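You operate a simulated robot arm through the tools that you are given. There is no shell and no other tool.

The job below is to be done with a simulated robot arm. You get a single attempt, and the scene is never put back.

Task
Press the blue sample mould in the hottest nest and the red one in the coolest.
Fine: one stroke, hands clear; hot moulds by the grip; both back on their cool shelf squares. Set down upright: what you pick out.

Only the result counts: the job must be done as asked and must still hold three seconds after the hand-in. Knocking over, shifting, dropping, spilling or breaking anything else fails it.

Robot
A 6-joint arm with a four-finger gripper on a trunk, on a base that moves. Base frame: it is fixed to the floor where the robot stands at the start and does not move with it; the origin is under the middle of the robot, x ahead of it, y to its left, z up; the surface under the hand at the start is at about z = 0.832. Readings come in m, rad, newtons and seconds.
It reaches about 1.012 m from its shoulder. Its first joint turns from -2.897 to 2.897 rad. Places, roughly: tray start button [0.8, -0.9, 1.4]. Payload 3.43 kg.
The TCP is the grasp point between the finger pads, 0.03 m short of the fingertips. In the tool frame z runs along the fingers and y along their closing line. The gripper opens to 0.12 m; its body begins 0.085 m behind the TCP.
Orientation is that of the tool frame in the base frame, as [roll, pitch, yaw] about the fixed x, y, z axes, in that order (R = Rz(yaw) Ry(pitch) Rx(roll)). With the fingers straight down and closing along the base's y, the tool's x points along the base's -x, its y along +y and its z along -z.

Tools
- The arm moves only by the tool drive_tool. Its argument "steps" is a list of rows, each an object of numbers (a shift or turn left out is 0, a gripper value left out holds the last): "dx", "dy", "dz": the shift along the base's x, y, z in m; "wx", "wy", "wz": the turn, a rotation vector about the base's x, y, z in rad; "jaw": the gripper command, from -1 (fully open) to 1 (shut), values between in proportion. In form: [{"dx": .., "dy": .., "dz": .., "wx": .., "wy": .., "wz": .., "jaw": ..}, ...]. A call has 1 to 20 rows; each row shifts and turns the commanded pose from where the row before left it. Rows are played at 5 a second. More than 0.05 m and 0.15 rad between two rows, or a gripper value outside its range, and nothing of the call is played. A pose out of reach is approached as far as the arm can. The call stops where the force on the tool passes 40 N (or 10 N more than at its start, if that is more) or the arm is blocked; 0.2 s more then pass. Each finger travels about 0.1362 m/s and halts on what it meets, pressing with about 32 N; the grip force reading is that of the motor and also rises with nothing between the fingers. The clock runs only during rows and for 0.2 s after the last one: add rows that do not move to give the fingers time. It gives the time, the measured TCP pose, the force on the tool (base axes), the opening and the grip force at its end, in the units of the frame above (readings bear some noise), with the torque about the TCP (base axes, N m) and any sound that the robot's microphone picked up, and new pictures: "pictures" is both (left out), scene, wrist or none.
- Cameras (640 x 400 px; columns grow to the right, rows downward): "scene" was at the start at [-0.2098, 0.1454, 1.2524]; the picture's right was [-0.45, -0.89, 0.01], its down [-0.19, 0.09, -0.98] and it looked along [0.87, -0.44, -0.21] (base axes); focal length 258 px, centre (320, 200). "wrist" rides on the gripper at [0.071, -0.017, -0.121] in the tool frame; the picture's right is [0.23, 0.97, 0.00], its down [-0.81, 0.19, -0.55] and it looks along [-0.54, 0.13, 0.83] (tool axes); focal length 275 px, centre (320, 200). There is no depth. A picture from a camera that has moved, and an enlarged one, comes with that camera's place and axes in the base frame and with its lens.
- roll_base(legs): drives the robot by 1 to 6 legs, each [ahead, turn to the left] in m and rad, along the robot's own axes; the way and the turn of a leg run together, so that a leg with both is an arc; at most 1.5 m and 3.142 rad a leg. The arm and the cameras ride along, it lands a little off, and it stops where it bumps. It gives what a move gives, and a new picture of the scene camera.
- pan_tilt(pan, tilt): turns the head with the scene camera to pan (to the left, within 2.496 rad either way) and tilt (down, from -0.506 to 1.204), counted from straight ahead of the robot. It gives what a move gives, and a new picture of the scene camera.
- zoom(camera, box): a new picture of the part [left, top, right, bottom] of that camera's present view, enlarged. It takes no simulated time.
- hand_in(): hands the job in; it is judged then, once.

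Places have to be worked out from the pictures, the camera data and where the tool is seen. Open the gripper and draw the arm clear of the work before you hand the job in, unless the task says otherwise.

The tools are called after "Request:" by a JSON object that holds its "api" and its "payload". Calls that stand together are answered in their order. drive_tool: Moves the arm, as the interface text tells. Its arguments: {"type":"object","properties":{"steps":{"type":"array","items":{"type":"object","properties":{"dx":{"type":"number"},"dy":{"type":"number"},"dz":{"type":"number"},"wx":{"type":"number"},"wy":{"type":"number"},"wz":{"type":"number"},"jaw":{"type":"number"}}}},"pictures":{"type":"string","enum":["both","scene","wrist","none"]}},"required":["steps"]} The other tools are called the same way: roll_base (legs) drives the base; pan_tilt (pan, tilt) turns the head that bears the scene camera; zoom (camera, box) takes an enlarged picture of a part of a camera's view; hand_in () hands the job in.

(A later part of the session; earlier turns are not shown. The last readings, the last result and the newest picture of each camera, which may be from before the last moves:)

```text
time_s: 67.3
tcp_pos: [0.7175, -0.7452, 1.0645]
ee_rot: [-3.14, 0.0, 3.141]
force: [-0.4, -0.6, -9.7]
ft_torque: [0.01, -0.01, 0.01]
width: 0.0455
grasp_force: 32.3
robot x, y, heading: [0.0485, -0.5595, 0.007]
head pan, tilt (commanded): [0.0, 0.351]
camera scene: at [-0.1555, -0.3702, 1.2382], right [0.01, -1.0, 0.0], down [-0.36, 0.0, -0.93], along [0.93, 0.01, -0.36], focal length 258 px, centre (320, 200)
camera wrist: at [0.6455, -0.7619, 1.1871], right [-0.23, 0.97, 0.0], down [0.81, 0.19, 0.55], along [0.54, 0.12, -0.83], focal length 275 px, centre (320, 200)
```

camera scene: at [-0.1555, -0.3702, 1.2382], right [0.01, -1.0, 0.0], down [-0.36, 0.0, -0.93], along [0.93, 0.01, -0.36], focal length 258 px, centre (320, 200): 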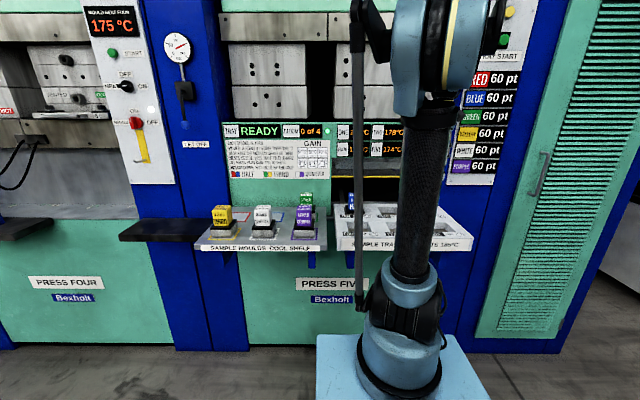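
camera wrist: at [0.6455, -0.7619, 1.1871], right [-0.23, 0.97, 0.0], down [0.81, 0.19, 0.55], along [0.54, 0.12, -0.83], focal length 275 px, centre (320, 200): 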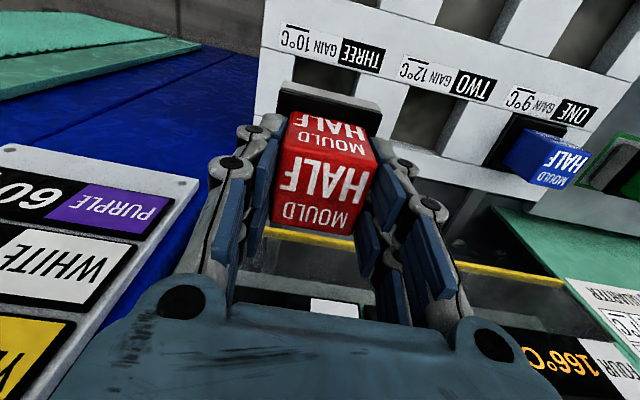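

Red is over THREE with the label visible. I'll descend to just above the tray and check the alignment.

Request:
{"api": "drive_tool", "payload": {"steps": [{"dz": -0.04}, {"dz": -0.04}, {"dz": -0.03}, {"dz": 0}, {"dz": 0}]}}

Request:
{"api": "zoom", "payload": {"camera": "wrist", "box": [240, 40, 420, 152]}}

```text
time_s: 68.5
tcp_pos: [0.7179, -0.7461, 0.9535]
ee_rot: [-3.138, 0.002, -3.141]
force: [-0.3, -0.2, -9.9]
ft_torque: [0.0, 0.01, -0.01]
width: 0.0458
grasp_force: 32.8
robot x, y, heading: [0.0477, -0.5514, 0.007]
head pan, tilt (commanded): [0.0, 0.351]
camera scene: at [-0.1555, -0.3702, 1.2382], right [0.01, -1.0, 0.0], down [-0.36, 0.0, -0.93], along [0.93, 0.01, -0.36], focal length 258 px, centre (320, 200)
camera wrist: at [0.6466, -0.7615, 1.0762], right [-0.23, 0.97, 0.0], down [0.81, 0.19, 0.55], along [0.54, 0.12, -0.83], focal length 275 px, centre (320, 200)
```

scene: 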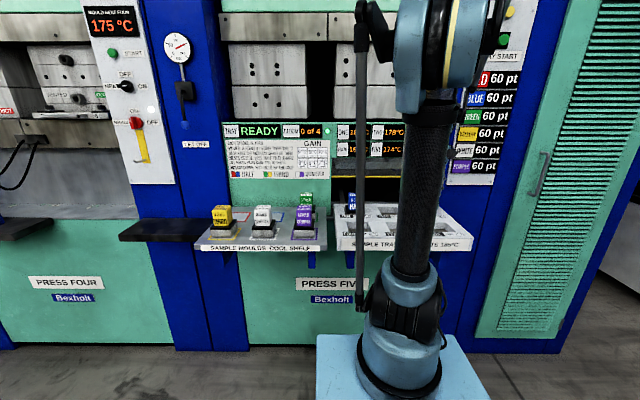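
wrist: 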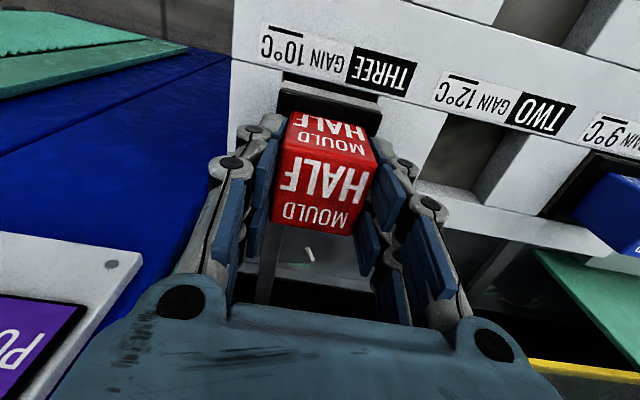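

```text
3.56 times, centred on (330, 96) of wrist
camera zoom: at [0.6466, -0.7615, 1.0762], right [-0.23, 0.97, 0.0], down [0.81, 0.19, 0.55], along [0.54, 0.12, -0.83], focal length 979 px, centre (284, 570)
```

zoom: 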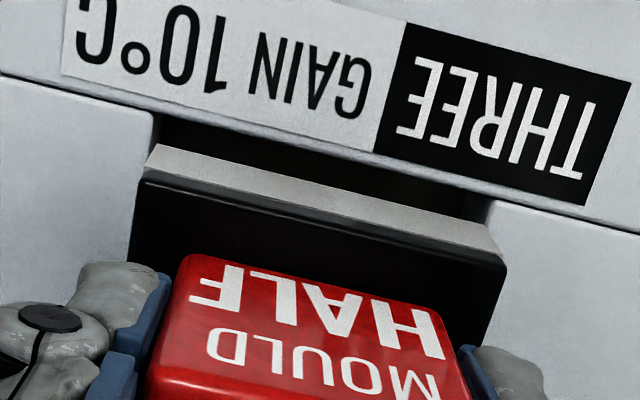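

Red's base is centred over THREE in y; the near gap looks a little large, so I'll shift 0.8 mm toward the robot and lower gradually.

Request:
{"api": "drive_tool", "payload": {"steps": [{"dx": -0.0008}, {"dz": -0.006}, {"dz": -0.006}, {"dz": -0.004}, {"dz": -0.004}, {"dz": 0}], "pictures": "wrist"}}

Request:
{"api": "zoom", "payload": {"camera": "wrist", "box": [240, 40, 420, 152]}}

```text
time_s: 69.9
tcp_pos: [0.7192, -0.7463, 0.9348]
ee_rot: [-3.137, -0.001, -3.14]
force: [-0.1, -0.8, -9.1]
ft_torque: [0.01, -0.01, -0.03]
width: 0.0456
grasp_force: 32.3
robot x, y, heading: [0.0457, -0.5592, 0.009]
head pan, tilt (commanded): [0.0, 0.351]
camera wrist: at [0.6462, -0.7621, 1.0575], right [-0.23, 0.97, 0.0], down [0.81, 0.19, 0.55], along [0.54, 0.12, -0.83], focal length 275 px, centre (320, 200)
```

wrist: 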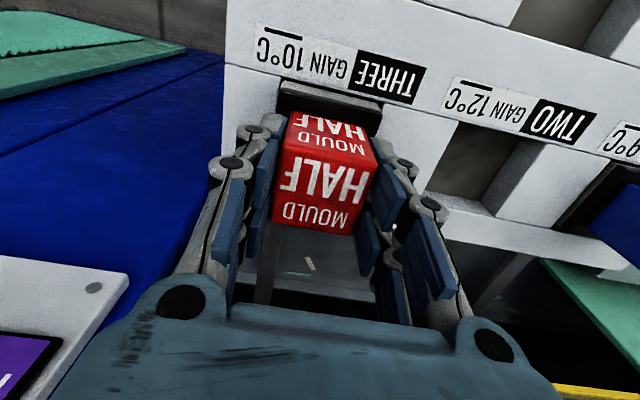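

```text
3.56 times, centred on (330, 96) of wrist
camera zoom: at [0.6462, -0.7621, 1.0575], right [-0.23, 0.97, 0.0], down [0.81, 0.19, 0.55], along [0.54, 0.12, -0.83], focal length 979 px, centre (284, 570)
```

zoom: 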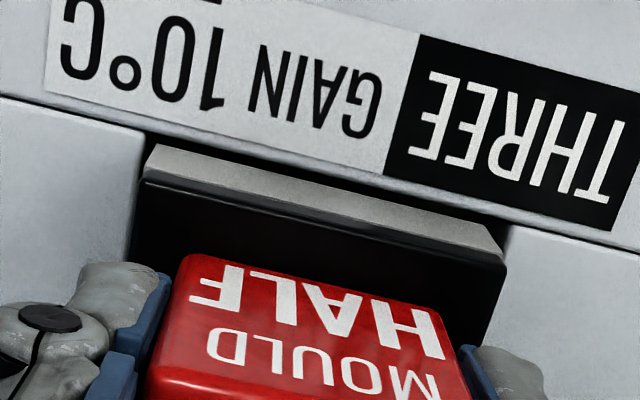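

The base is already about 7 mm into the pocket with no side force and even gaps. Continuing down toward the floor.

Request:
{"api": "drive_tool", "payload": {"steps": [{"dz": -0.005}, {"dz": -0.005}, {"dz": -0.004}, {"dz": -0.002}, {"dz": 0}], "pictures": "none"}}

Request:
{"api": "drive_tool", "payload": {"steps": [{"dz": -0.0015}, {"dz": 0}], "pictures": "none"}}

```text
time_s: 71.1
tcp_pos: [0.7182, -0.7455, 0.9194]
ee_rot: [-3.139, 0.0, -3.141]
force: [0.4, -0.2, -9.8]
ft_torque: [-0.01, 0.03, -0.01]
width: 0.0458
grasp_force: 31.6
robot x, y, heading: [0.0454, -0.5563, 0.015]
head pan, tilt (commanded): [0.0, 0.351]
```

```text
time_s: 71.7
tcp_pos: [0.7178, -0.7456, 0.918]
ee_rot: [-3.138, 0.0, 3.141]
force: [0.1, -0.1, -9.9]
ft_torque: [-0.01, -0.03, -0.02]
width: 0.0458
grasp_force: 31.9
robot x, y, heading: [0.044, -0.5524, 0.013]
head pan, tilt (commanded): [0.0, 0.351]
```

Still free-hanging at 0.918; easing down the last couple of millimetres.

Request:
{"api": "drive_tool", "payload": {"steps": [{"dz": -0.001}, {"dz": 0}], "pictures": "none"}}

Request:
{"api": "drive_tool", "payload": {"steps": [{"dz": -0.001}, {"dz": 0}], "pictures": "none"}}

```text
time_s: 72.3
tcp_pos: [0.7181, -0.7454, 0.9177]
ee_rot: [-3.137, 0.0, 3.141]
force: [-0.3, 0.5, -9.3]
ft_torque: [-0.02, 0.04, 0.0]
width: 0.0457
grasp_force: 32.0
robot x, y, heading: [0.0452, -0.5552, 0.006]
head pan, tilt (commanded): [0.0, 0.351]
```

```text
time_s: 72.9
tcp_pos: [0.7185, -0.7457, 0.9162]
ee_rot: [-3.139, -0.001, 3.141]
force: [-0.1, 1.5, -4.4]
ft_torque: [0.19, -0.18, 0.03]
width: 0.0456
grasp_force: 31.8
robot x, y, heading: [0.0447, -0.5545, 0.009]
head pan, tilt (commanded): [0.0, 0.351]
```

The floor is taking weight now. I'll settle another 0.7 mm, then open partway.

Request:
{"api": "drive_tool", "payload": {"steps": [{"dz": -0.0007}, {"dz": 0, "jaw": 0.1}, {"dz": 0, "jaw": -0.35}, {"dz": 0, "jaw": -0.45}, {"dz": 0}]}}

Request:
{"api": "zoom", "payload": {"camera": "wrist", "box": [220, 40, 440, 180]}}

```text
time_s: 74.1
tcp_pos: [0.7183, -0.7452, 0.9142]
ee_rot: [-3.138, 0.0, -3.14]
force: [-0.1, 0.5, 0.0]
ft_torque: [-0.05, -0.04, 0.01]
width: 0.0868
grasp_force: 0.1
robot x, y, heading: [0.0461, -0.5536, 0.01]
head pan, tilt (commanded): [0.0, 0.351]
camera scene: at [-0.1557, -0.3701, 1.2381], right [0.01, -1.0, 0.0], down [-0.36, 0.0, -0.93], along [0.93, 0.01, -0.36], focal length 258 px, centre (320, 200)
camera wrist: at [0.6459, -0.7624, 1.0376], right [-0.23, 0.97, 0.0], down [0.81, 0.19, 0.55], along [0.54, 0.12, -0.83], focal length 275 px, centre (320, 200)
```

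scene: 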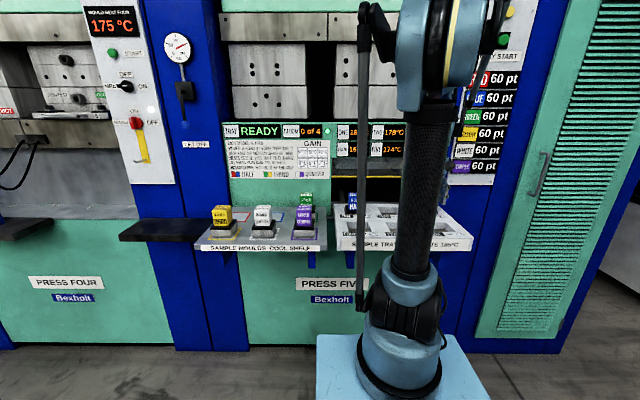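
wrist: 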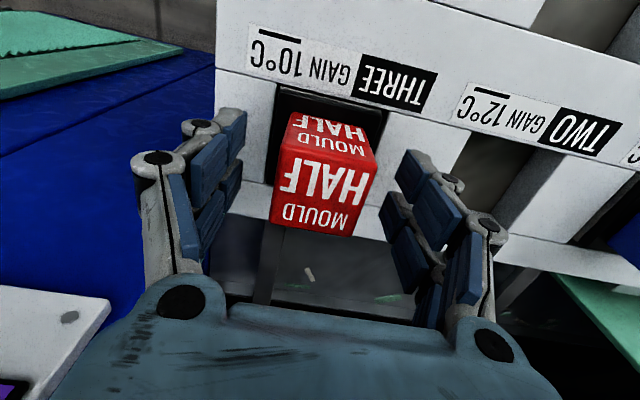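

```text
2.86 times, centred on (330, 110) of wrist
camera zoom: at [0.6459, -0.7624, 1.0376], right [-0.23, 0.97, 0.0], down [0.81, 0.19, 0.55], along [0.54, 0.12, -0.83], focal length 786 px, centre (291, 457)
```

zoom: 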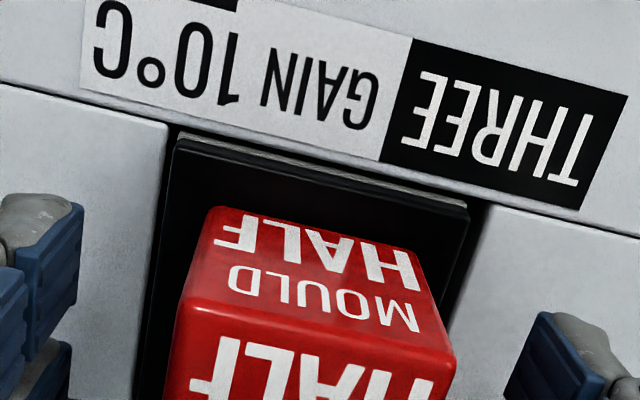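

Both moulds are seated upright: blue in ONE, red in THREE. I'll lift clear, pull back, and check the displays before going to the start button.

Request:
{"api": "drive_tool", "payload": {"steps": [{"dz": 0.03}, {"dz": 0.04}, {"dz": 0.045}, {"dz": 0.045}, {"dz": 0.04, "dx": -0.02}, {"dz": 0.03, "dx": -0.03}, {"dx": -0.04, "dz": 0.02, "jaw": 1.0}, {"dx": -0.04, "dy": -0.02}, {"dx": 0}]}}

Request:
{"api": "zoom", "payload": {"camera": "scene", "box": [300, 0, 540, 260]}}

Request:
{"api": "zoom", "payload": {"camera": "wrist", "box": [150, 0, 640, 306]}}

```text
time_s: 76.1
tcp_pos: [0.5886, -0.7661, 1.164]
ee_rot: [-3.138, 0.0, 3.142]
force: [0.7, -0.6, -0.9]
ft_torque: [-0.04, 0.01, -0.03]
width: 0.0002
grasp_force: 32.1
robot x, y, heading: [0.0496, -0.5514, 0.007]
head pan, tilt (commanded): [0.0, 0.351]
camera scene: at [-0.1558, -0.3701, 1.2381], right [0.01, -1.0, 0.0], down [-0.36, 0.0, -0.93], along [0.93, 0.01, -0.36], focal length 258 px, centre (320, 200)
camera wrist: at [0.517, -0.7831, 1.286], right [-0.23, 0.97, 0.0], down [0.81, 0.19, 0.55], along [0.54, 0.12, -0.83], focal length 275 px, centre (320, 200)
```

scene: 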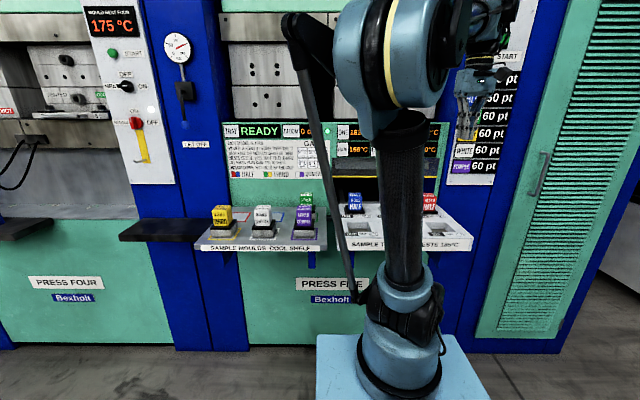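
wrist: 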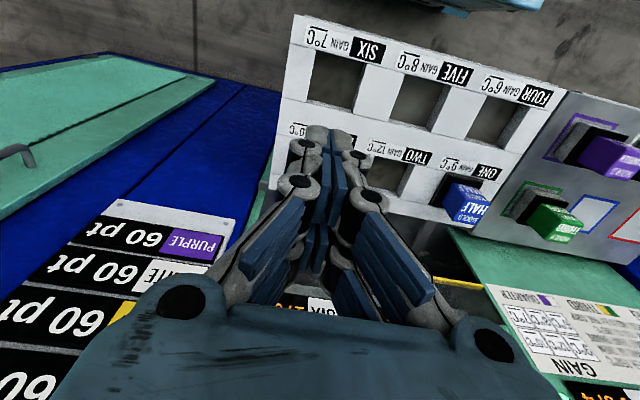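

```text
1.54 times, centred on (420, 130) of scene
camera zoom: at [-0.1558, -0.3701, 1.2381], right [0.01, -1.0, 0.0], down [-0.36, 0.0, -0.93], along [0.93, 0.01, -0.36], focal length 396 px, centre (166, 308)
```

zoom: 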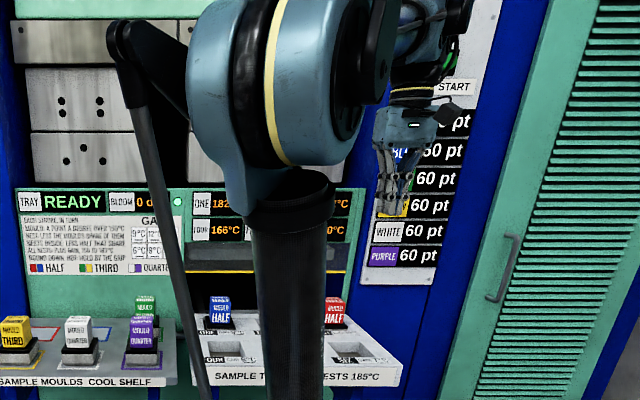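

```text
1.31 times, centred on (395, 153) of wrist
camera zoom: at [0.517, -0.7831, 1.286], right [-0.23, 0.97, 0.0], down [0.81, 0.19, 0.55], along [0.54, 0.12, -0.83], focal length 360 px, centre (222, 261)
```

zoom: 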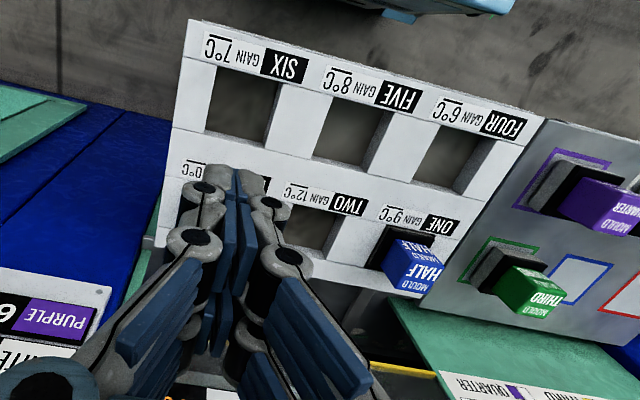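

Both moulds stand in their nests and the tray still shows READY. With the fingers shut, I'll turn the hand to point forward while rising toward the button's height.

Request:
{"api": "drive_tool", "payload": {"steps": [{"wy": -0.1428, "dz": 0.022, "dy": -0.017, "dx": 0.003}, {"wy": -0.1428, "dz": 0.022, "dy": -0.017, "dx": 0.003}, {"wy": -0.1428, "dz": 0.022, "dy": -0.017, "dx": 0.003}, {"wy": -0.1428, "dz": 0.022, "dy": -0.017, "dx": 0.003}, {"wy": -0.1428, "dz": 0.022, "dy": -0.017, "dx": 0.003}, {"wy": -0.1428, "dz": 0.022, "dy": -0.017, "dx": 0.003}, {"wy": -0.1428, "dz": 0.022, "dy": -0.017, "dx": 0.003}, {"wy": -0.1428, "dz": 0.022, "dy": -0.017, "dx": 0.003}, {"wy": -0.1428, "dz": 0.022, "dy": -0.017, "dx": 0.003}, {"wy": -0.1428, "dz": 0.022, "dy": -0.017, "dx": 0.003}, {"wy": -0.1428, "dz": 0.022, "dy": -0.017, "dx": 0.003}, {"dz": 0}, {"dz": 0}]}}

```text
time_s: 78.9
tcp_pos: [0.6222, -0.953, 1.4103]
ee_rot: [-0.686, 1.57, -0.687]
force: [-0.8, -0.2, 0.0]
ft_torque: [-0.02, -0.01, 0.0]
width: 0.0003
grasp_force: 31.8
robot x, y, heading: [0.0482, -0.5584, 0.008]
head pan, tilt (commanded): [0.0, 0.351]
camera scene: at [-0.1558, -0.3702, 1.2381], right [0.01, -1.0, 0.0], down [-0.36, 0.0, -0.93], along [0.93, 0.01, -0.36], focal length 258 px, centre (320, 200)
camera wrist: at [0.5011, -0.9693, 1.3386], right [0.0, 0.97, -0.23], down [-0.55, 0.19, 0.81], along [0.83, 0.13, 0.54], focal length 275 px, centre (320, 200)
```

scene: 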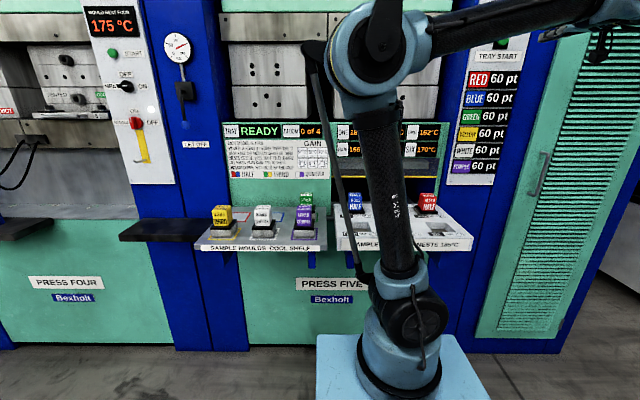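
wrist: 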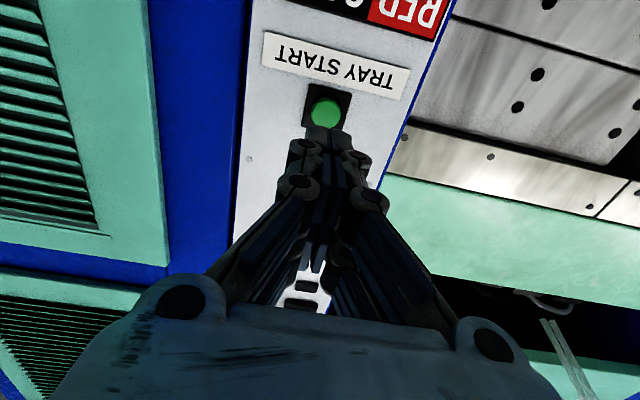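

The wrist camera sees the green TRAY START button; I place it near (0.82, -0.942, 1.425). I'll line the closed fingertips up with it and approach part way.

Request:
{"api": "drive_tool", "payload": {"steps": [{"dy": 0.011, "dz": 0.015, "dx": 0.02}, {"dx": 0.03}, {"dx": 0.03}, {"dx": 0.02}, {"dx": 0}, {"dx": 0}]}}

Request:
{"api": "zoom", "payload": {"camera": "wrist", "box": [230, 40, 430, 165]}}

```text
time_s: 80.3
tcp_pos: [0.7222, -0.9411, 1.4224]
ee_rot: [-2.631, 1.57, -2.637]
force: [0.1, -0.4, 0.5]
ft_torque: [0.01, 0.01, -0.03]
width: 0.0002
grasp_force: 31.9
robot x, y, heading: [0.0483, -0.5583, 0.005]
head pan, tilt (commanded): [0.0, 0.351]
camera scene: at [-0.1558, -0.3701, 1.2381], right [0.01, -1.0, 0.0], down [-0.36, 0.0, -0.93], along [0.93, 0.01, -0.36], focal length 258 px, centre (320, 200)
camera wrist: at [0.6, -0.9584, 1.3526], right [0.0, 0.97, -0.23], down [-0.55, 0.19, 0.81], along [0.83, 0.12, 0.54], focal length 275 px, centre (320, 200)
```

scene: 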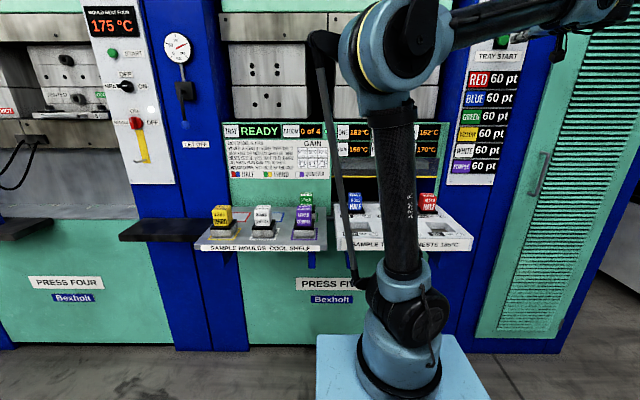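
wrist: 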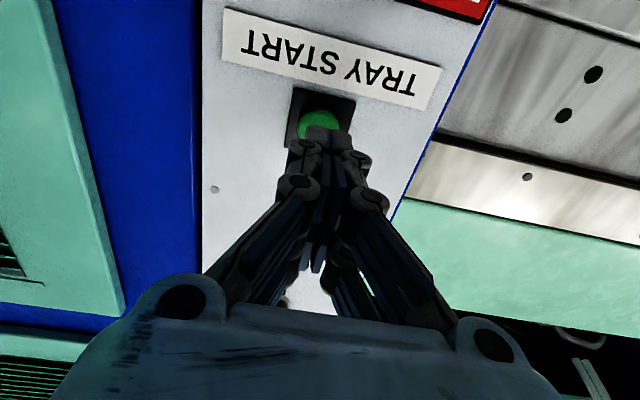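

```text
3.20 times, centred on (330, 102) of wrist
camera zoom: at [0.6, -0.9584, 1.3526], right [0.0, 0.97, -0.23], down [-0.55, 0.19, 0.81], along [0.83, 0.12, 0.54], focal length 881 px, centre (288, 512)
```

zoom: 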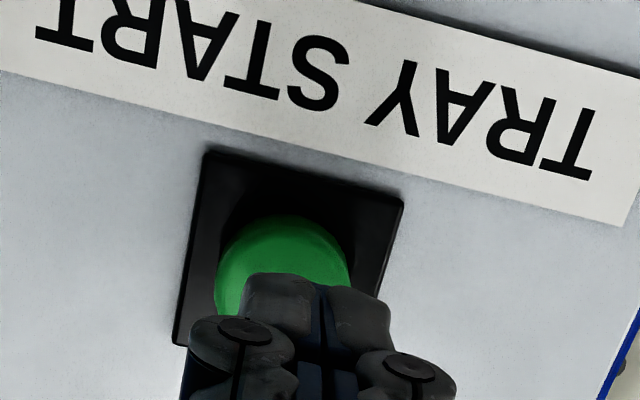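

The fingertips are aligned with the button's centre. I'll advance in small steps until I feel contact.

Request:
{"api": "drive_tool", "payload": {"steps": [{"dx": 0.02}, {"dx": 0.015}, {"dx": 0}], "pictures": "wrist"}}

Request:
{"api": "zoom", "payload": {"camera": "wrist", "box": [230, 40, 430, 165]}}

```text
time_s: 81.1
tcp_pos: [0.7575, -0.9428, 1.4221]
ee_rot: [0.517, 1.57, 0.513]
force: [-0.3, 0.7, -0.2]
ft_torque: [0.02, 0.02, 0.01]
width: 0.0
grasp_force: 31.7
robot x, y, heading: [0.0465, -0.5547, 0.015]
head pan, tilt (commanded): [0.0, 0.351]
camera wrist: at [0.6367, -0.9592, 1.3539], right [0.0, 0.97, -0.23], down [-0.55, 0.19, 0.81], along [0.83, 0.13, 0.54], focal length 275 px, centre (320, 200)
```

wrist: 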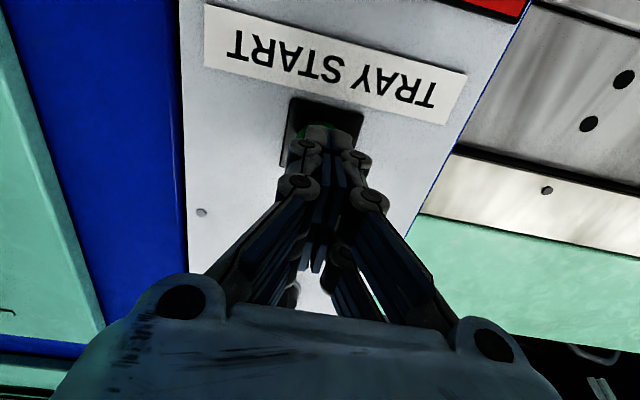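

```text
3.20 times, centred on (330, 102) of wrist
camera zoom: at [0.6367, -0.9592, 1.3539], right [0.0, 0.97, -0.23], down [-0.55, 0.19, 0.81], along [0.83, 0.13, 0.54], focal length 881 px, centre (288, 512)
```

zoom: 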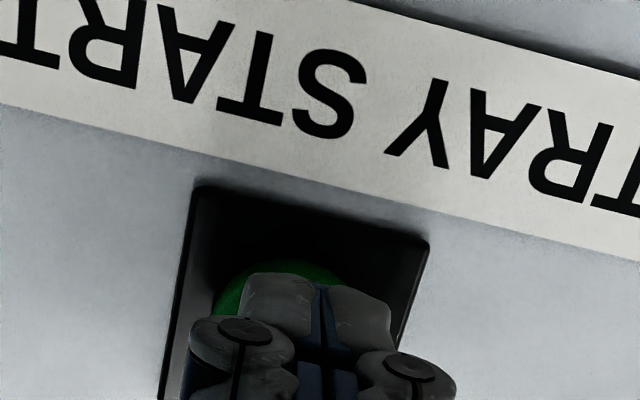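

No contact yet with the tips near x ≈ 0.788. I'll advance 5 mm at a time.

Request:
{"api": "drive_tool", "payload": {"steps": [{"dx": 0.005}, {"dx": 0.005}, {"dx": 0}], "pictures": "scene"}}

```text
time_s: 81.9
tcp_pos: [0.7672, -0.9421, 1.4233]
ee_rot: [0.39, 1.571, 0.388]
force: [-0.2, 0.1, 0.1]
ft_torque: [0.03, 0.0, 0.0]
width: 0.0
grasp_force: 32.1
robot x, y, heading: [0.0441, -0.5545, 0.011]
head pan, tilt (commanded): [0.0, 0.351]
camera scene: at [-0.1558, -0.3701, 1.2381], right [0.01, -1.0, 0.0], down [-0.36, 0.0, -0.93], along [0.93, 0.01, -0.36], focal length 258 px, centre (320, 200)
```

scene: 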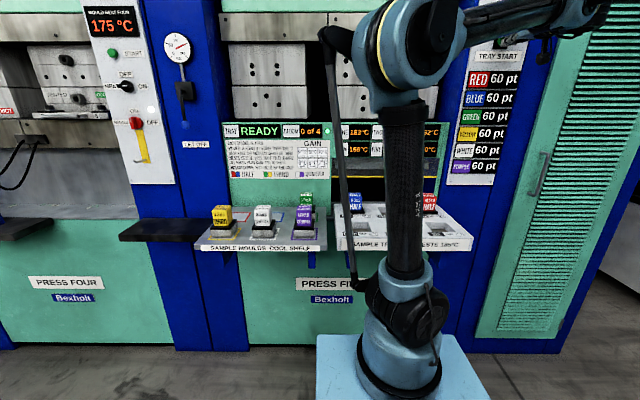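

Still no contact and the tray still reads READY. Advancing a little further.

Request:
{"api": "drive_tool", "payload": {"steps": [{"dx": 0.004}, {"dx": 0.004}, {"dx": 0}], "pictures": "scene"}}

```text
time_s: 82.7
tcp_pos: [0.7743, -0.9425, 1.4236]
ee_rot: [0.387, 1.571, 0.383]
force: [-3.4, -0.5, -0.4]
ft_torque: [-0.02, 0.0, -0.02]
width: 0.006
grasp_force: 33.4
robot x, y, heading: [0.0468, -0.5559, 0.011]
head pan, tilt (commanded): [0.0, 0.351]
heard: click
camera scene: at [-0.1559, -0.3702, 1.2381], right [0.01, -1.0, 0.0], down [-0.36, 0.0, -0.93], along [0.93, 0.01, -0.36], focal length 258 px, centre (320, 200)
```

scene: 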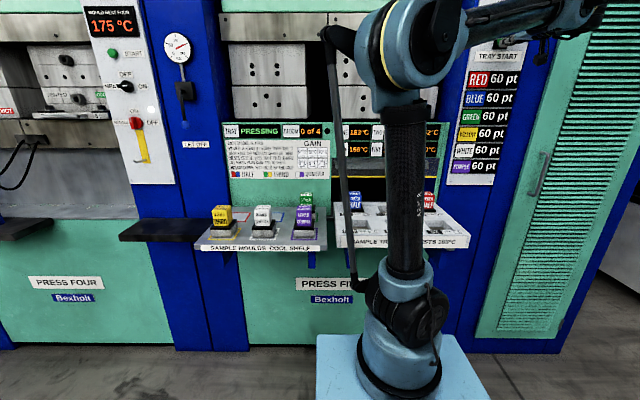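

A click sounded and the display reads PRESSING. I'll withdraw straight back from the button and keep well clear of the tray while the stroke runs.

Request:
{"api": "drive_tool", "payload": {"steps": [{"dx": -0.02}, {"dx": -0.04}, {"dx": -0.04}, {"dx": -0.04}, {"dx": 0}, {"dx": 0}, {"dx": 0}, {"dx": 0}], "pictures": "scene"}}

Request:
{"api": "zoom", "payload": {"camera": "scene", "box": [190, 30, 540, 260]}}

```text
time_s: 84.5
tcp_pos: [0.6352, -0.9413, 1.4236]
ee_rot: [-2.689, 1.569, -2.692]
force: [-0.5, 1.3, 0.2]
ft_torque: [0.0, 0.01, -0.01]
width: 0.0
grasp_force: 33.3
robot x, y, heading: [0.0466, -0.5546, 0.011]
head pan, tilt (commanded): [0.0, 0.351]
camera scene: at [-0.1558, -0.3702, 1.2381], right [0.01, -1.0, 0.0], down [-0.36, 0.0, -0.93], along [0.93, 0.01, -0.36], focal length 258 px, centre (320, 200)
```

scene: 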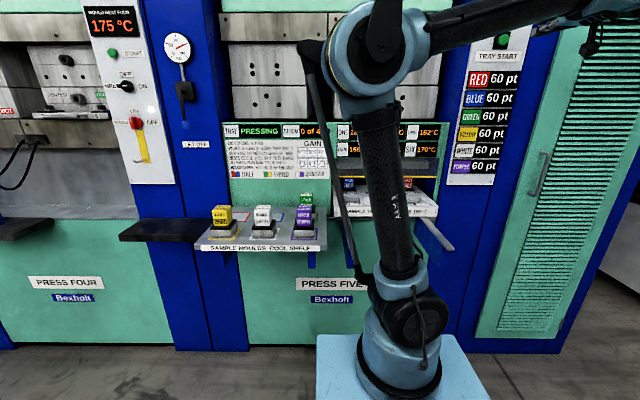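

```text
1.74 times, centred on (365, 145) of scene
camera zoom: at [-0.1558, -0.3702, 1.2381], right [0.01, -1.0, 0.0], down [-0.36, 0.0, -0.93], along [0.93, 0.01, -0.36], focal length 448 px, centre (242, 296)
```

zoom: 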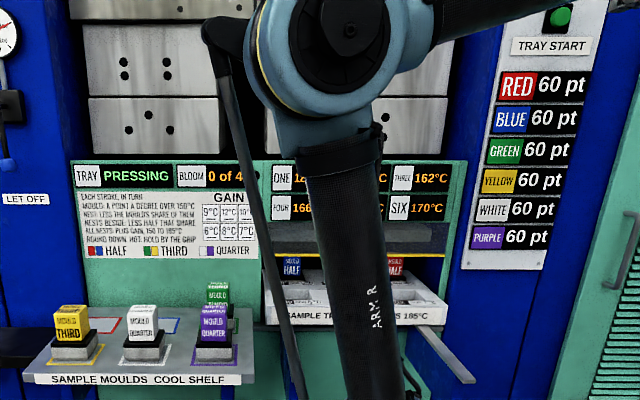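

The tray is sliding in with both moulds. I'll wait with the arm still.

Request:
{"api": "drive_tool", "payload": {"steps": [{"dx": 0}, {"dx": 0}, {"dx": 0}, {"dx": 0}, {"dx": 0}, {"dx": 0}, {"dx": 0}, {"dx": 0}, {"dx": 0}, {"dx": 0}, {"dx": 0}, {"dx": 0}, {"dx": 0}, {"dx": 0}, {"dx": 0}], "pictures": "scene"}}

Request:
{"api": "zoom", "payload": {"camera": "scene", "box": [190, 30, 540, 260]}}

```text
time_s: 87.7
tcp_pos: [0.6365, -0.9405, 1.4232]
ee_rot: [-2.69, 1.571, -2.693]
force: [-0.4, -0.1, 1.3]
ft_torque: [-0.02, 0.02, 0.0]
width: 0.0
grasp_force: 34.0
robot x, y, heading: [0.046, -0.5526, 0.007]
head pan, tilt (commanded): [0.0, 0.351]
camera scene: at [-0.1558, -0.3701, 1.2381], right [0.01, -1.0, 0.0], down [-0.36, 0.0, -0.93], along [0.93, 0.01, -0.36], focal length 258 px, centre (320, 200)
```

scene: 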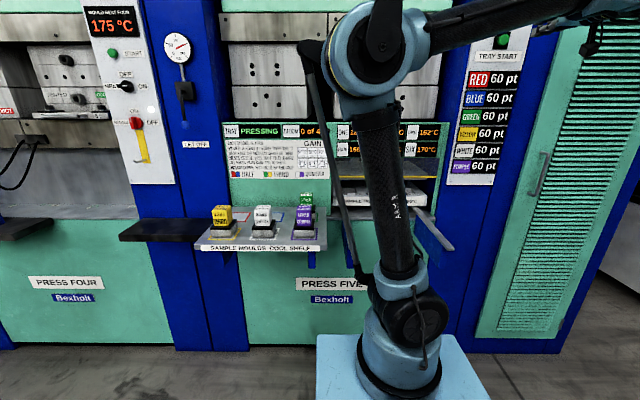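

```text
1.74 times, centred on (365, 145) of scene
camera zoom: at [-0.1558, -0.3701, 1.2381], right [0.01, -1.0, 0.0], down [-0.36, 0.0, -0.93], along [0.93, 0.01, -0.36], focal length 448 px, centre (242, 296)
```

zoom: 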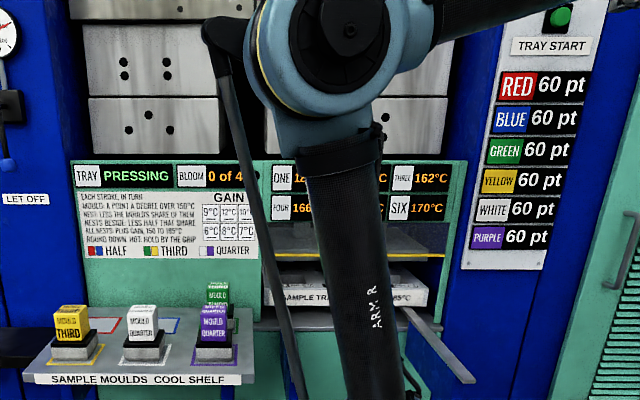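

The tray is inside and the guard is lowering. I'll keep waiting.

Request:
{"api": "drive_tool", "payload": {"steps": [{"dx": 0}, {"dx": 0}, {"dx": 0}, {"dx": 0}, {"dx": 0}, {"dx": 0}, {"dx": 0}, {"dx": 0}, {"dx": 0}, {"dx": 0}, {"dx": 0}, {"dx": 0}, {"dx": 0}, {"dx": 0}, {"dx": 0}, {"dx": 0}, {"dx": 0}, {"dx": 0}, {"dx": 0}, {"dx": 0}], "pictures": "scene"}}

Request:
{"api": "zoom", "payload": {"camera": "scene", "box": [190, 30, 540, 260]}}

```text
time_s: 91.9
tcp_pos: [0.6366, -0.9398, 1.4224]
ee_rot: [0.505, 1.57, 0.505]
force: [0.0, 0.8, -0.1]
ft_torque: [-0.05, 0.02, 0.02]
width: 0.0002
grasp_force: 32.8
robot x, y, heading: [0.0465, -0.5549, 0.012]
head pan, tilt (commanded): [0.0, 0.351]
camera scene: at [-0.1558, -0.3701, 1.2381], right [0.01, -1.0, 0.0], down [-0.36, 0.0, -0.93], along [0.93, 0.01, -0.36], focal length 258 px, centre (320, 200)
```

scene: 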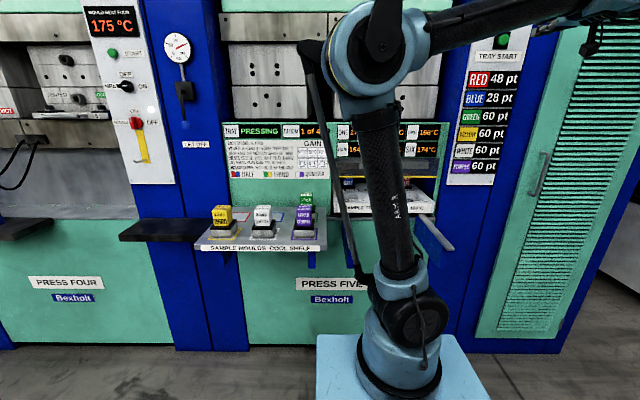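

```text
1.74 times, centred on (365, 145) of scene
camera zoom: at [-0.1558, -0.3701, 1.2381], right [0.01, -1.0, 0.0], down [-0.36, 0.0, -0.93], along [0.93, 0.01, -0.36], focal length 448 px, centre (242, 296)
```

zoom: 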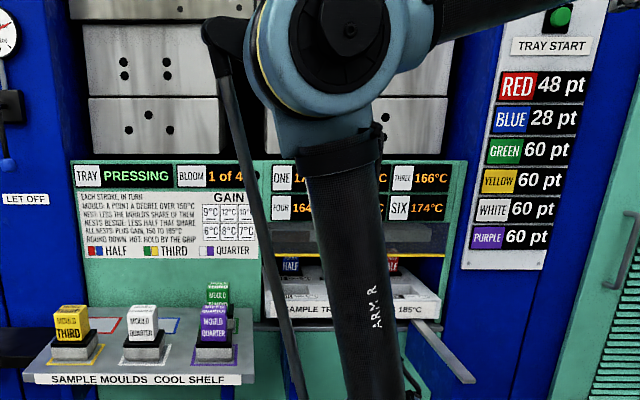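

The stroke is done: red lost 12 points (162 °C) and blue lost 32 (182 °C), as intended, and the tray is sliding back out. I'll wait until it reads READY.

Request:
{"api": "drive_tool", "payload": {"steps": [{"dx": 0}, {"dx": 0}, {"dx": 0}, {"dx": 0}, {"dx": 0}, {"dx": 0}, {"dx": 0}, {"dx": 0}, {"dx": 0}, {"dx": 0}, {"dx": 0}, {"dx": 0}, {"dx": 0}, {"dx": 0}, {"dx": 0}, {"dx": 0}, {"dx": 0}, {"dx": 0}, {"dx": 0}, {"dx": 0}], "pictures": "scene"}}

Request:
{"api": "zoom", "payload": {"camera": "scene", "box": [190, 30, 540, 260]}}

```text
time_s: 96.1
tcp_pos: [0.6372, -0.9427, 1.4219]
ee_rot: [-2.672, 1.571, -2.677]
force: [0.4, -0.7, -0.6]
ft_torque: [-0.01, 0.02, 0.03]
width: 0.0
grasp_force: 33.6
robot x, y, heading: [0.0446, -0.5537, 0.01]
head pan, tilt (commanded): [0.0, 0.351]
camera scene: at [-0.1558, -0.3701, 1.2381], right [0.01, -1.0, 0.0], down [-0.36, 0.0, -0.93], along [0.93, 0.01, -0.36], focal length 258 px, centre (320, 200)
```

scene: 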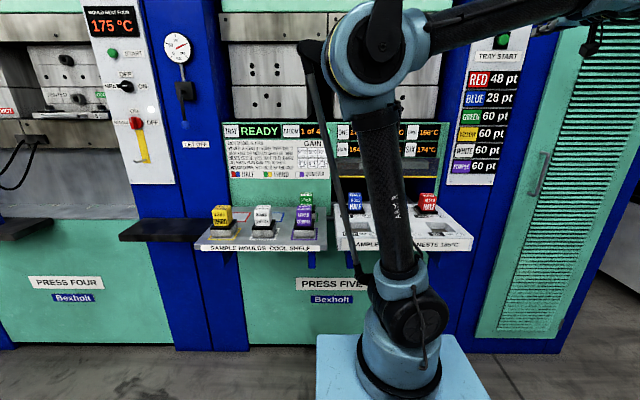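

```text
1.74 times, centred on (365, 145) of scene
camera zoom: at [-0.1558, -0.3701, 1.2381], right [0.01, -1.0, 0.0], down [-0.36, 0.0, -0.93], along [0.93, 0.01, -0.36], focal length 448 px, centre (242, 296)
```

zoom: 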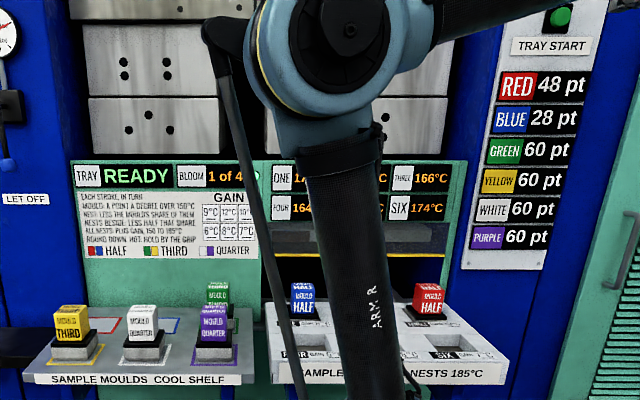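

The tray is back out and reads READY. I'll swing the hand back to pointing down, high in front of the tray, with the jaws opening partway.

Request:
{"api": "drive_tool", "payload": {"steps": [{"wy": 0.1428, "dz": -0.02, "dy": 0.016, "dx": -0.004}, {"wy": 0.1428, "dz": -0.02, "dy": 0.016, "dx": -0.004}, {"wy": 0.1428, "dz": -0.02, "dy": 0.016, "dx": -0.004}, {"wy": 0.1428, "dz": -0.02, "dy": 0.016, "dx": -0.004}, {"wy": 0.1428, "dz": -0.02, "dy": 0.016, "dx": -0.004}, {"wy": 0.1428, "dz": -0.02, "dy": 0.016, "dx": -0.004}, {"wy": 0.1428, "dz": -0.02, "dy": 0.016, "dx": -0.004}, {"wy": 0.1428, "dz": -0.02, "dy": 0.016, "dx": -0.004}, {"wy": 0.1428, "dz": -0.02, "dy": 0.016, "dx": -0.004}, {"wy": 0.1428, "dz": -0.02, "dy": 0.016, "dx": -0.004}, {"wy": 0.1428, "dz": -0.02, "dy": 0.016, "dx": -0.004}, {"jaw": -0.45}, {"jaw": -0.45}, {"dz": 0}]}}

Request:
{"api": "zoom", "payload": {"camera": "wrist", "box": [150, 0, 640, 306]}}

```text
time_s: 99.1
tcp_pos: [0.589, -0.766, 1.2034]
ee_rot: [-3.139, 0.0, 3.141]
force: [0.1, -0.3, 0.5]
ft_torque: [-0.04, -0.02, 0.0]
width: 0.0869
grasp_force: 0.1
robot x, y, heading: [0.0446, -0.554, 0.011]
head pan, tilt (commanded): [0.0, 0.351]
camera scene: at [-0.1558, -0.3701, 1.2381], right [0.01, -1.0, 0.0], down [-0.36, 0.0, -0.93], along [0.93, 0.01, -0.36], focal length 258 px, centre (320, 200)
camera wrist: at [0.5164, -0.7819, 1.3253], right [-0.23, 0.97, 0.0], down [0.81, 0.19, 0.55], along [0.54, 0.12, -0.83], focal length 275 px, centre (320, 200)
```

scene: 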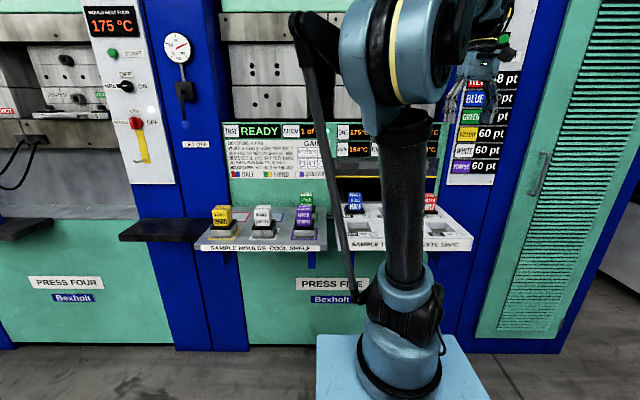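
wrist: 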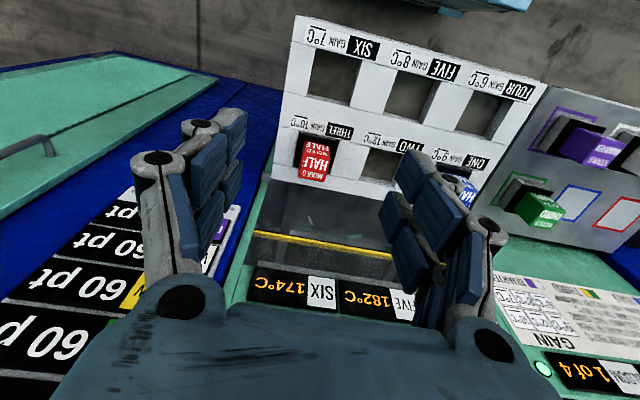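

```text
1.31 times, centred on (395, 153) of wrist
camera zoom: at [0.5164, -0.7819, 1.3253], right [-0.23, 0.97, 0.0], down [0.81, 0.19, 0.55], along [0.54, 0.12, -0.83], focal length 360 px, centre (222, 261)
```

zoom: 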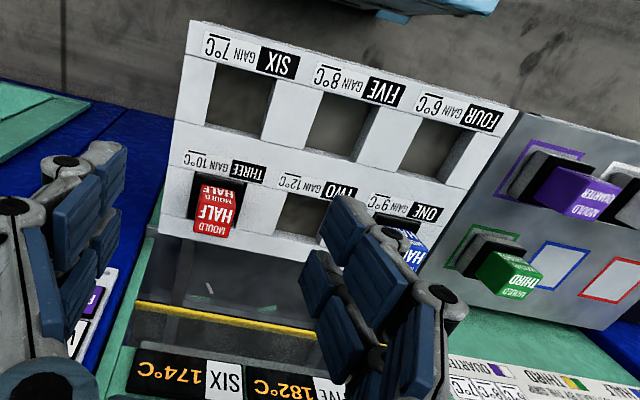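

Both moulds came back seated. I'll go above red in THREE and check its exact position before gripping.

Request:
{"api": "drive_tool", "payload": {"steps": [{"dx": 0.0323, "dy": 0.0052, "dz": -0.0357}, {"dx": 0.0323, "dy": 0.0052, "dz": -0.0357}, {"dx": 0.0323, "dy": 0.0052, "dz": -0.0357}, {"dx": 0.0323, "dy": 0.0052, "dz": -0.0357}, {"dx": 0}, {"dx": 0}]}}

Request:
{"api": "zoom", "payload": {"camera": "wrist", "box": [220, 20, 440, 157]}}

```text
time_s: 100.5
tcp_pos: [0.7207, -0.7444, 1.0596]
ee_rot: [-3.137, -0.001, 3.142]
force: [0.3, 0.3, -0.7]
ft_torque: [0.0, -0.02, -0.01]
width: 0.0869
grasp_force: 0.0
robot x, y, heading: [0.0483, -0.5559, 0.013]
head pan, tilt (commanded): [0.0, 0.351]
camera scene: at [-0.1557, -0.3701, 1.2381], right [0.01, -1.0, 0.0], down [-0.36, 0.0, -0.93], along [0.93, 0.01, -0.36], focal length 258 px, centre (320, 200)
camera wrist: at [0.6487, -0.7605, 1.1827], right [-0.23, 0.97, 0.0], down [0.81, 0.19, 0.55], along [0.54, 0.12, -0.83], focal length 275 px, centre (320, 200)
```

scene: 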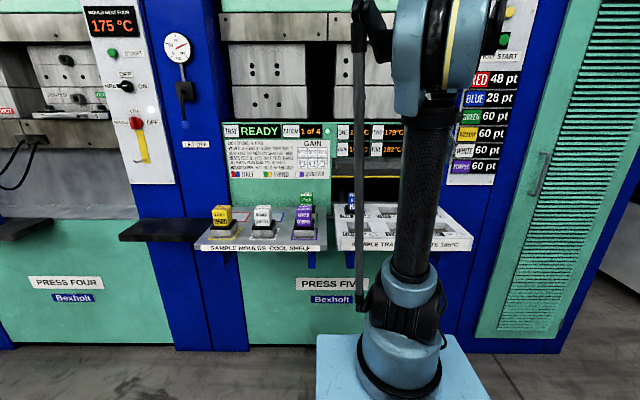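
wrist: 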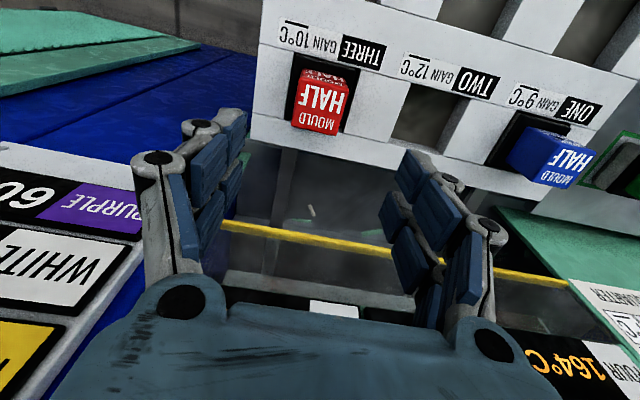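

```text
2.91 times, centred on (330, 88) of wrist
camera zoom: at [0.6487, -0.7605, 1.1827], right [-0.23, 0.97, 0.0], down [0.81, 0.19, 0.55], along [0.54, 0.12, -0.83], focal length 801 px, centre (291, 524)
```

zoom: 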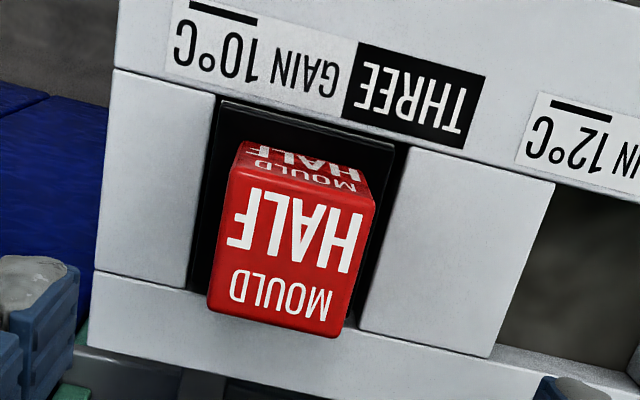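

Red sits at about (0.717, -0.745), still upright in its nest. I'll align, lower to grip only the cap (tips about 1.5 cm above the collar line of contact), close and lift.

Request:
{"api": "drive_tool", "payload": {"steps": [{"dx": -0.0018, "dy": -0.0006, "dz": -0.03}, {"dz": -0.04}, {"dz": -0.03}, {"dz": -0.025}, {"dz": -0.0175}, {"dz": 0}, {"dz": 0}]}}

Request:
{"api": "zoom", "payload": {"camera": "wrist", "box": [200, 40, 440, 190]}}

```text
time_s: 102.1
tcp_pos: [0.7193, -0.7478, 0.9177]
ee_rot: [-3.137, 0.0, -3.141]
force: [-0.8, -0.2, 0.0]
ft_torque: [0.03, 0.0, -0.02]
width: 0.0871
grasp_force: 0.2
robot x, y, heading: [0.0455, -0.5517, 0.01]
head pan, tilt (commanded): [0.0, 0.351]
camera scene: at [-0.1557, -0.3701, 1.2381], right [0.01, -1.0, 0.0], down [-0.36, 0.0, -0.93], along [0.93, 0.01, -0.36], focal length 258 px, centre (320, 200)
camera wrist: at [0.6465, -0.7631, 1.0395], right [-0.23, 0.97, 0.0], down [0.81, 0.19, 0.55], along [0.54, 0.12, -0.83], focal length 275 px, centre (320, 200)
```

scene: 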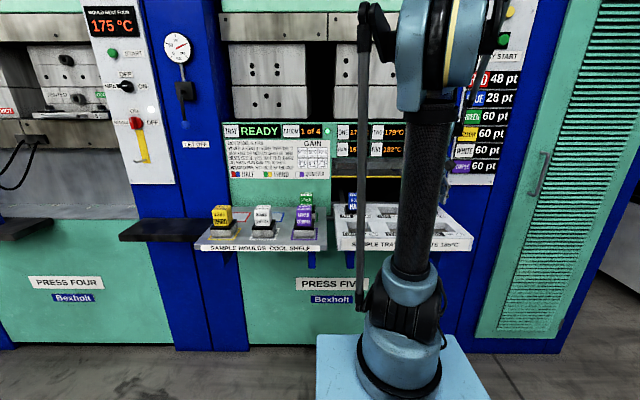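
wrist: 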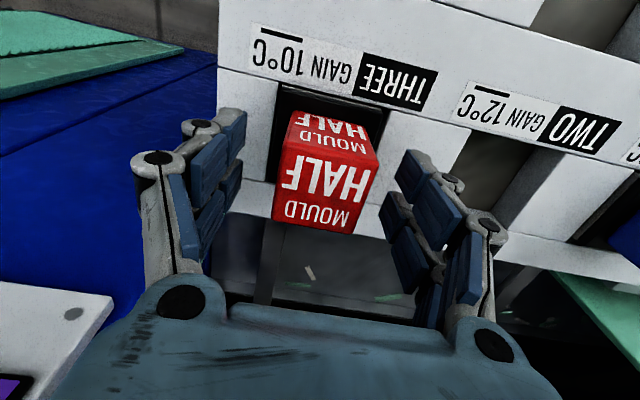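

```text
2.67 times, centred on (320, 115) of wrist
camera zoom: at [0.6465, -0.7631, 1.0395], right [-0.23, 0.97, 0.0], down [0.81, 0.19, 0.55], along [0.54, 0.12, -0.83], focal length 734 px, centre (320, 427)
```

zoom: 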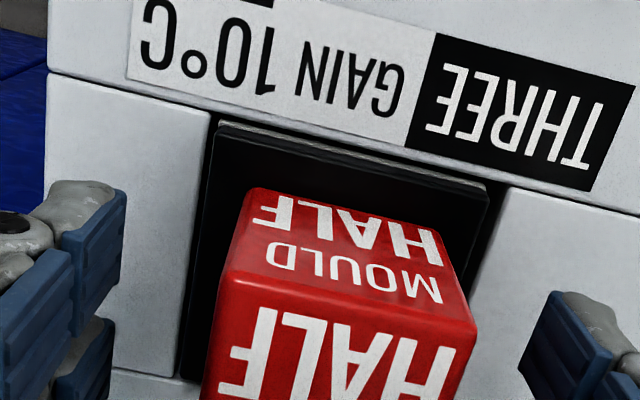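

The cap sits about 1.5 mm toward +y relative to the hand's centre, so I'll shift that much and close on it.

Request:
{"api": "drive_tool", "payload": {"steps": [{"dy": 0.0015}, {"dy": 0}, {"jaw": 1.0}, {"jaw": 1.0}, {"jaw": 1.0}, {"jaw": 1.0}], "pictures": "wrist"}}

Request:
{"api": "zoom", "payload": {"camera": "wrist", "box": [220, 40, 440, 180]}}

```text
time_s: 103.5
tcp_pos: [0.7175, -0.7467, 0.9185]
ee_rot: [-3.138, -0.001, 3.141]
force: [1.3, -5.7, 10.6]
ft_torque: [-0.36, 0.09, 0.02]
width: 0.0458
grasp_force: 32.1
robot x, y, heading: [0.0453, -0.5548, 0.016]
head pan, tilt (commanded): [0.0, 0.351]
camera wrist: at [0.6462, -0.7618, 1.0397], right [-0.23, 0.97, 0.0], down [0.81, 0.19, 0.55], along [0.54, 0.12, -0.83], focal length 275 px, centre (320, 200)
```

wrist: 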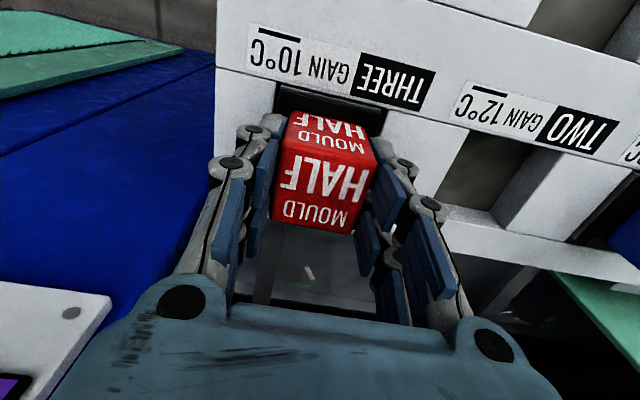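

```text
2.86 times, centred on (330, 110) of wrist
camera zoom: at [0.6462, -0.7618, 1.0397], right [-0.23, 0.97, 0.0], down [0.81, 0.19, 0.55], along [0.54, 0.12, -0.83], focal length 786 px, centre (291, 457)
```

zoom: 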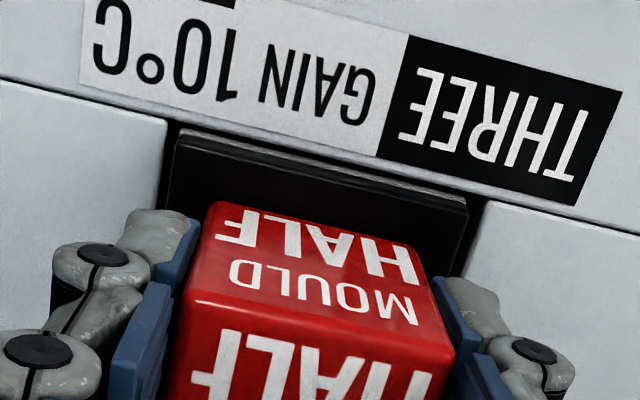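

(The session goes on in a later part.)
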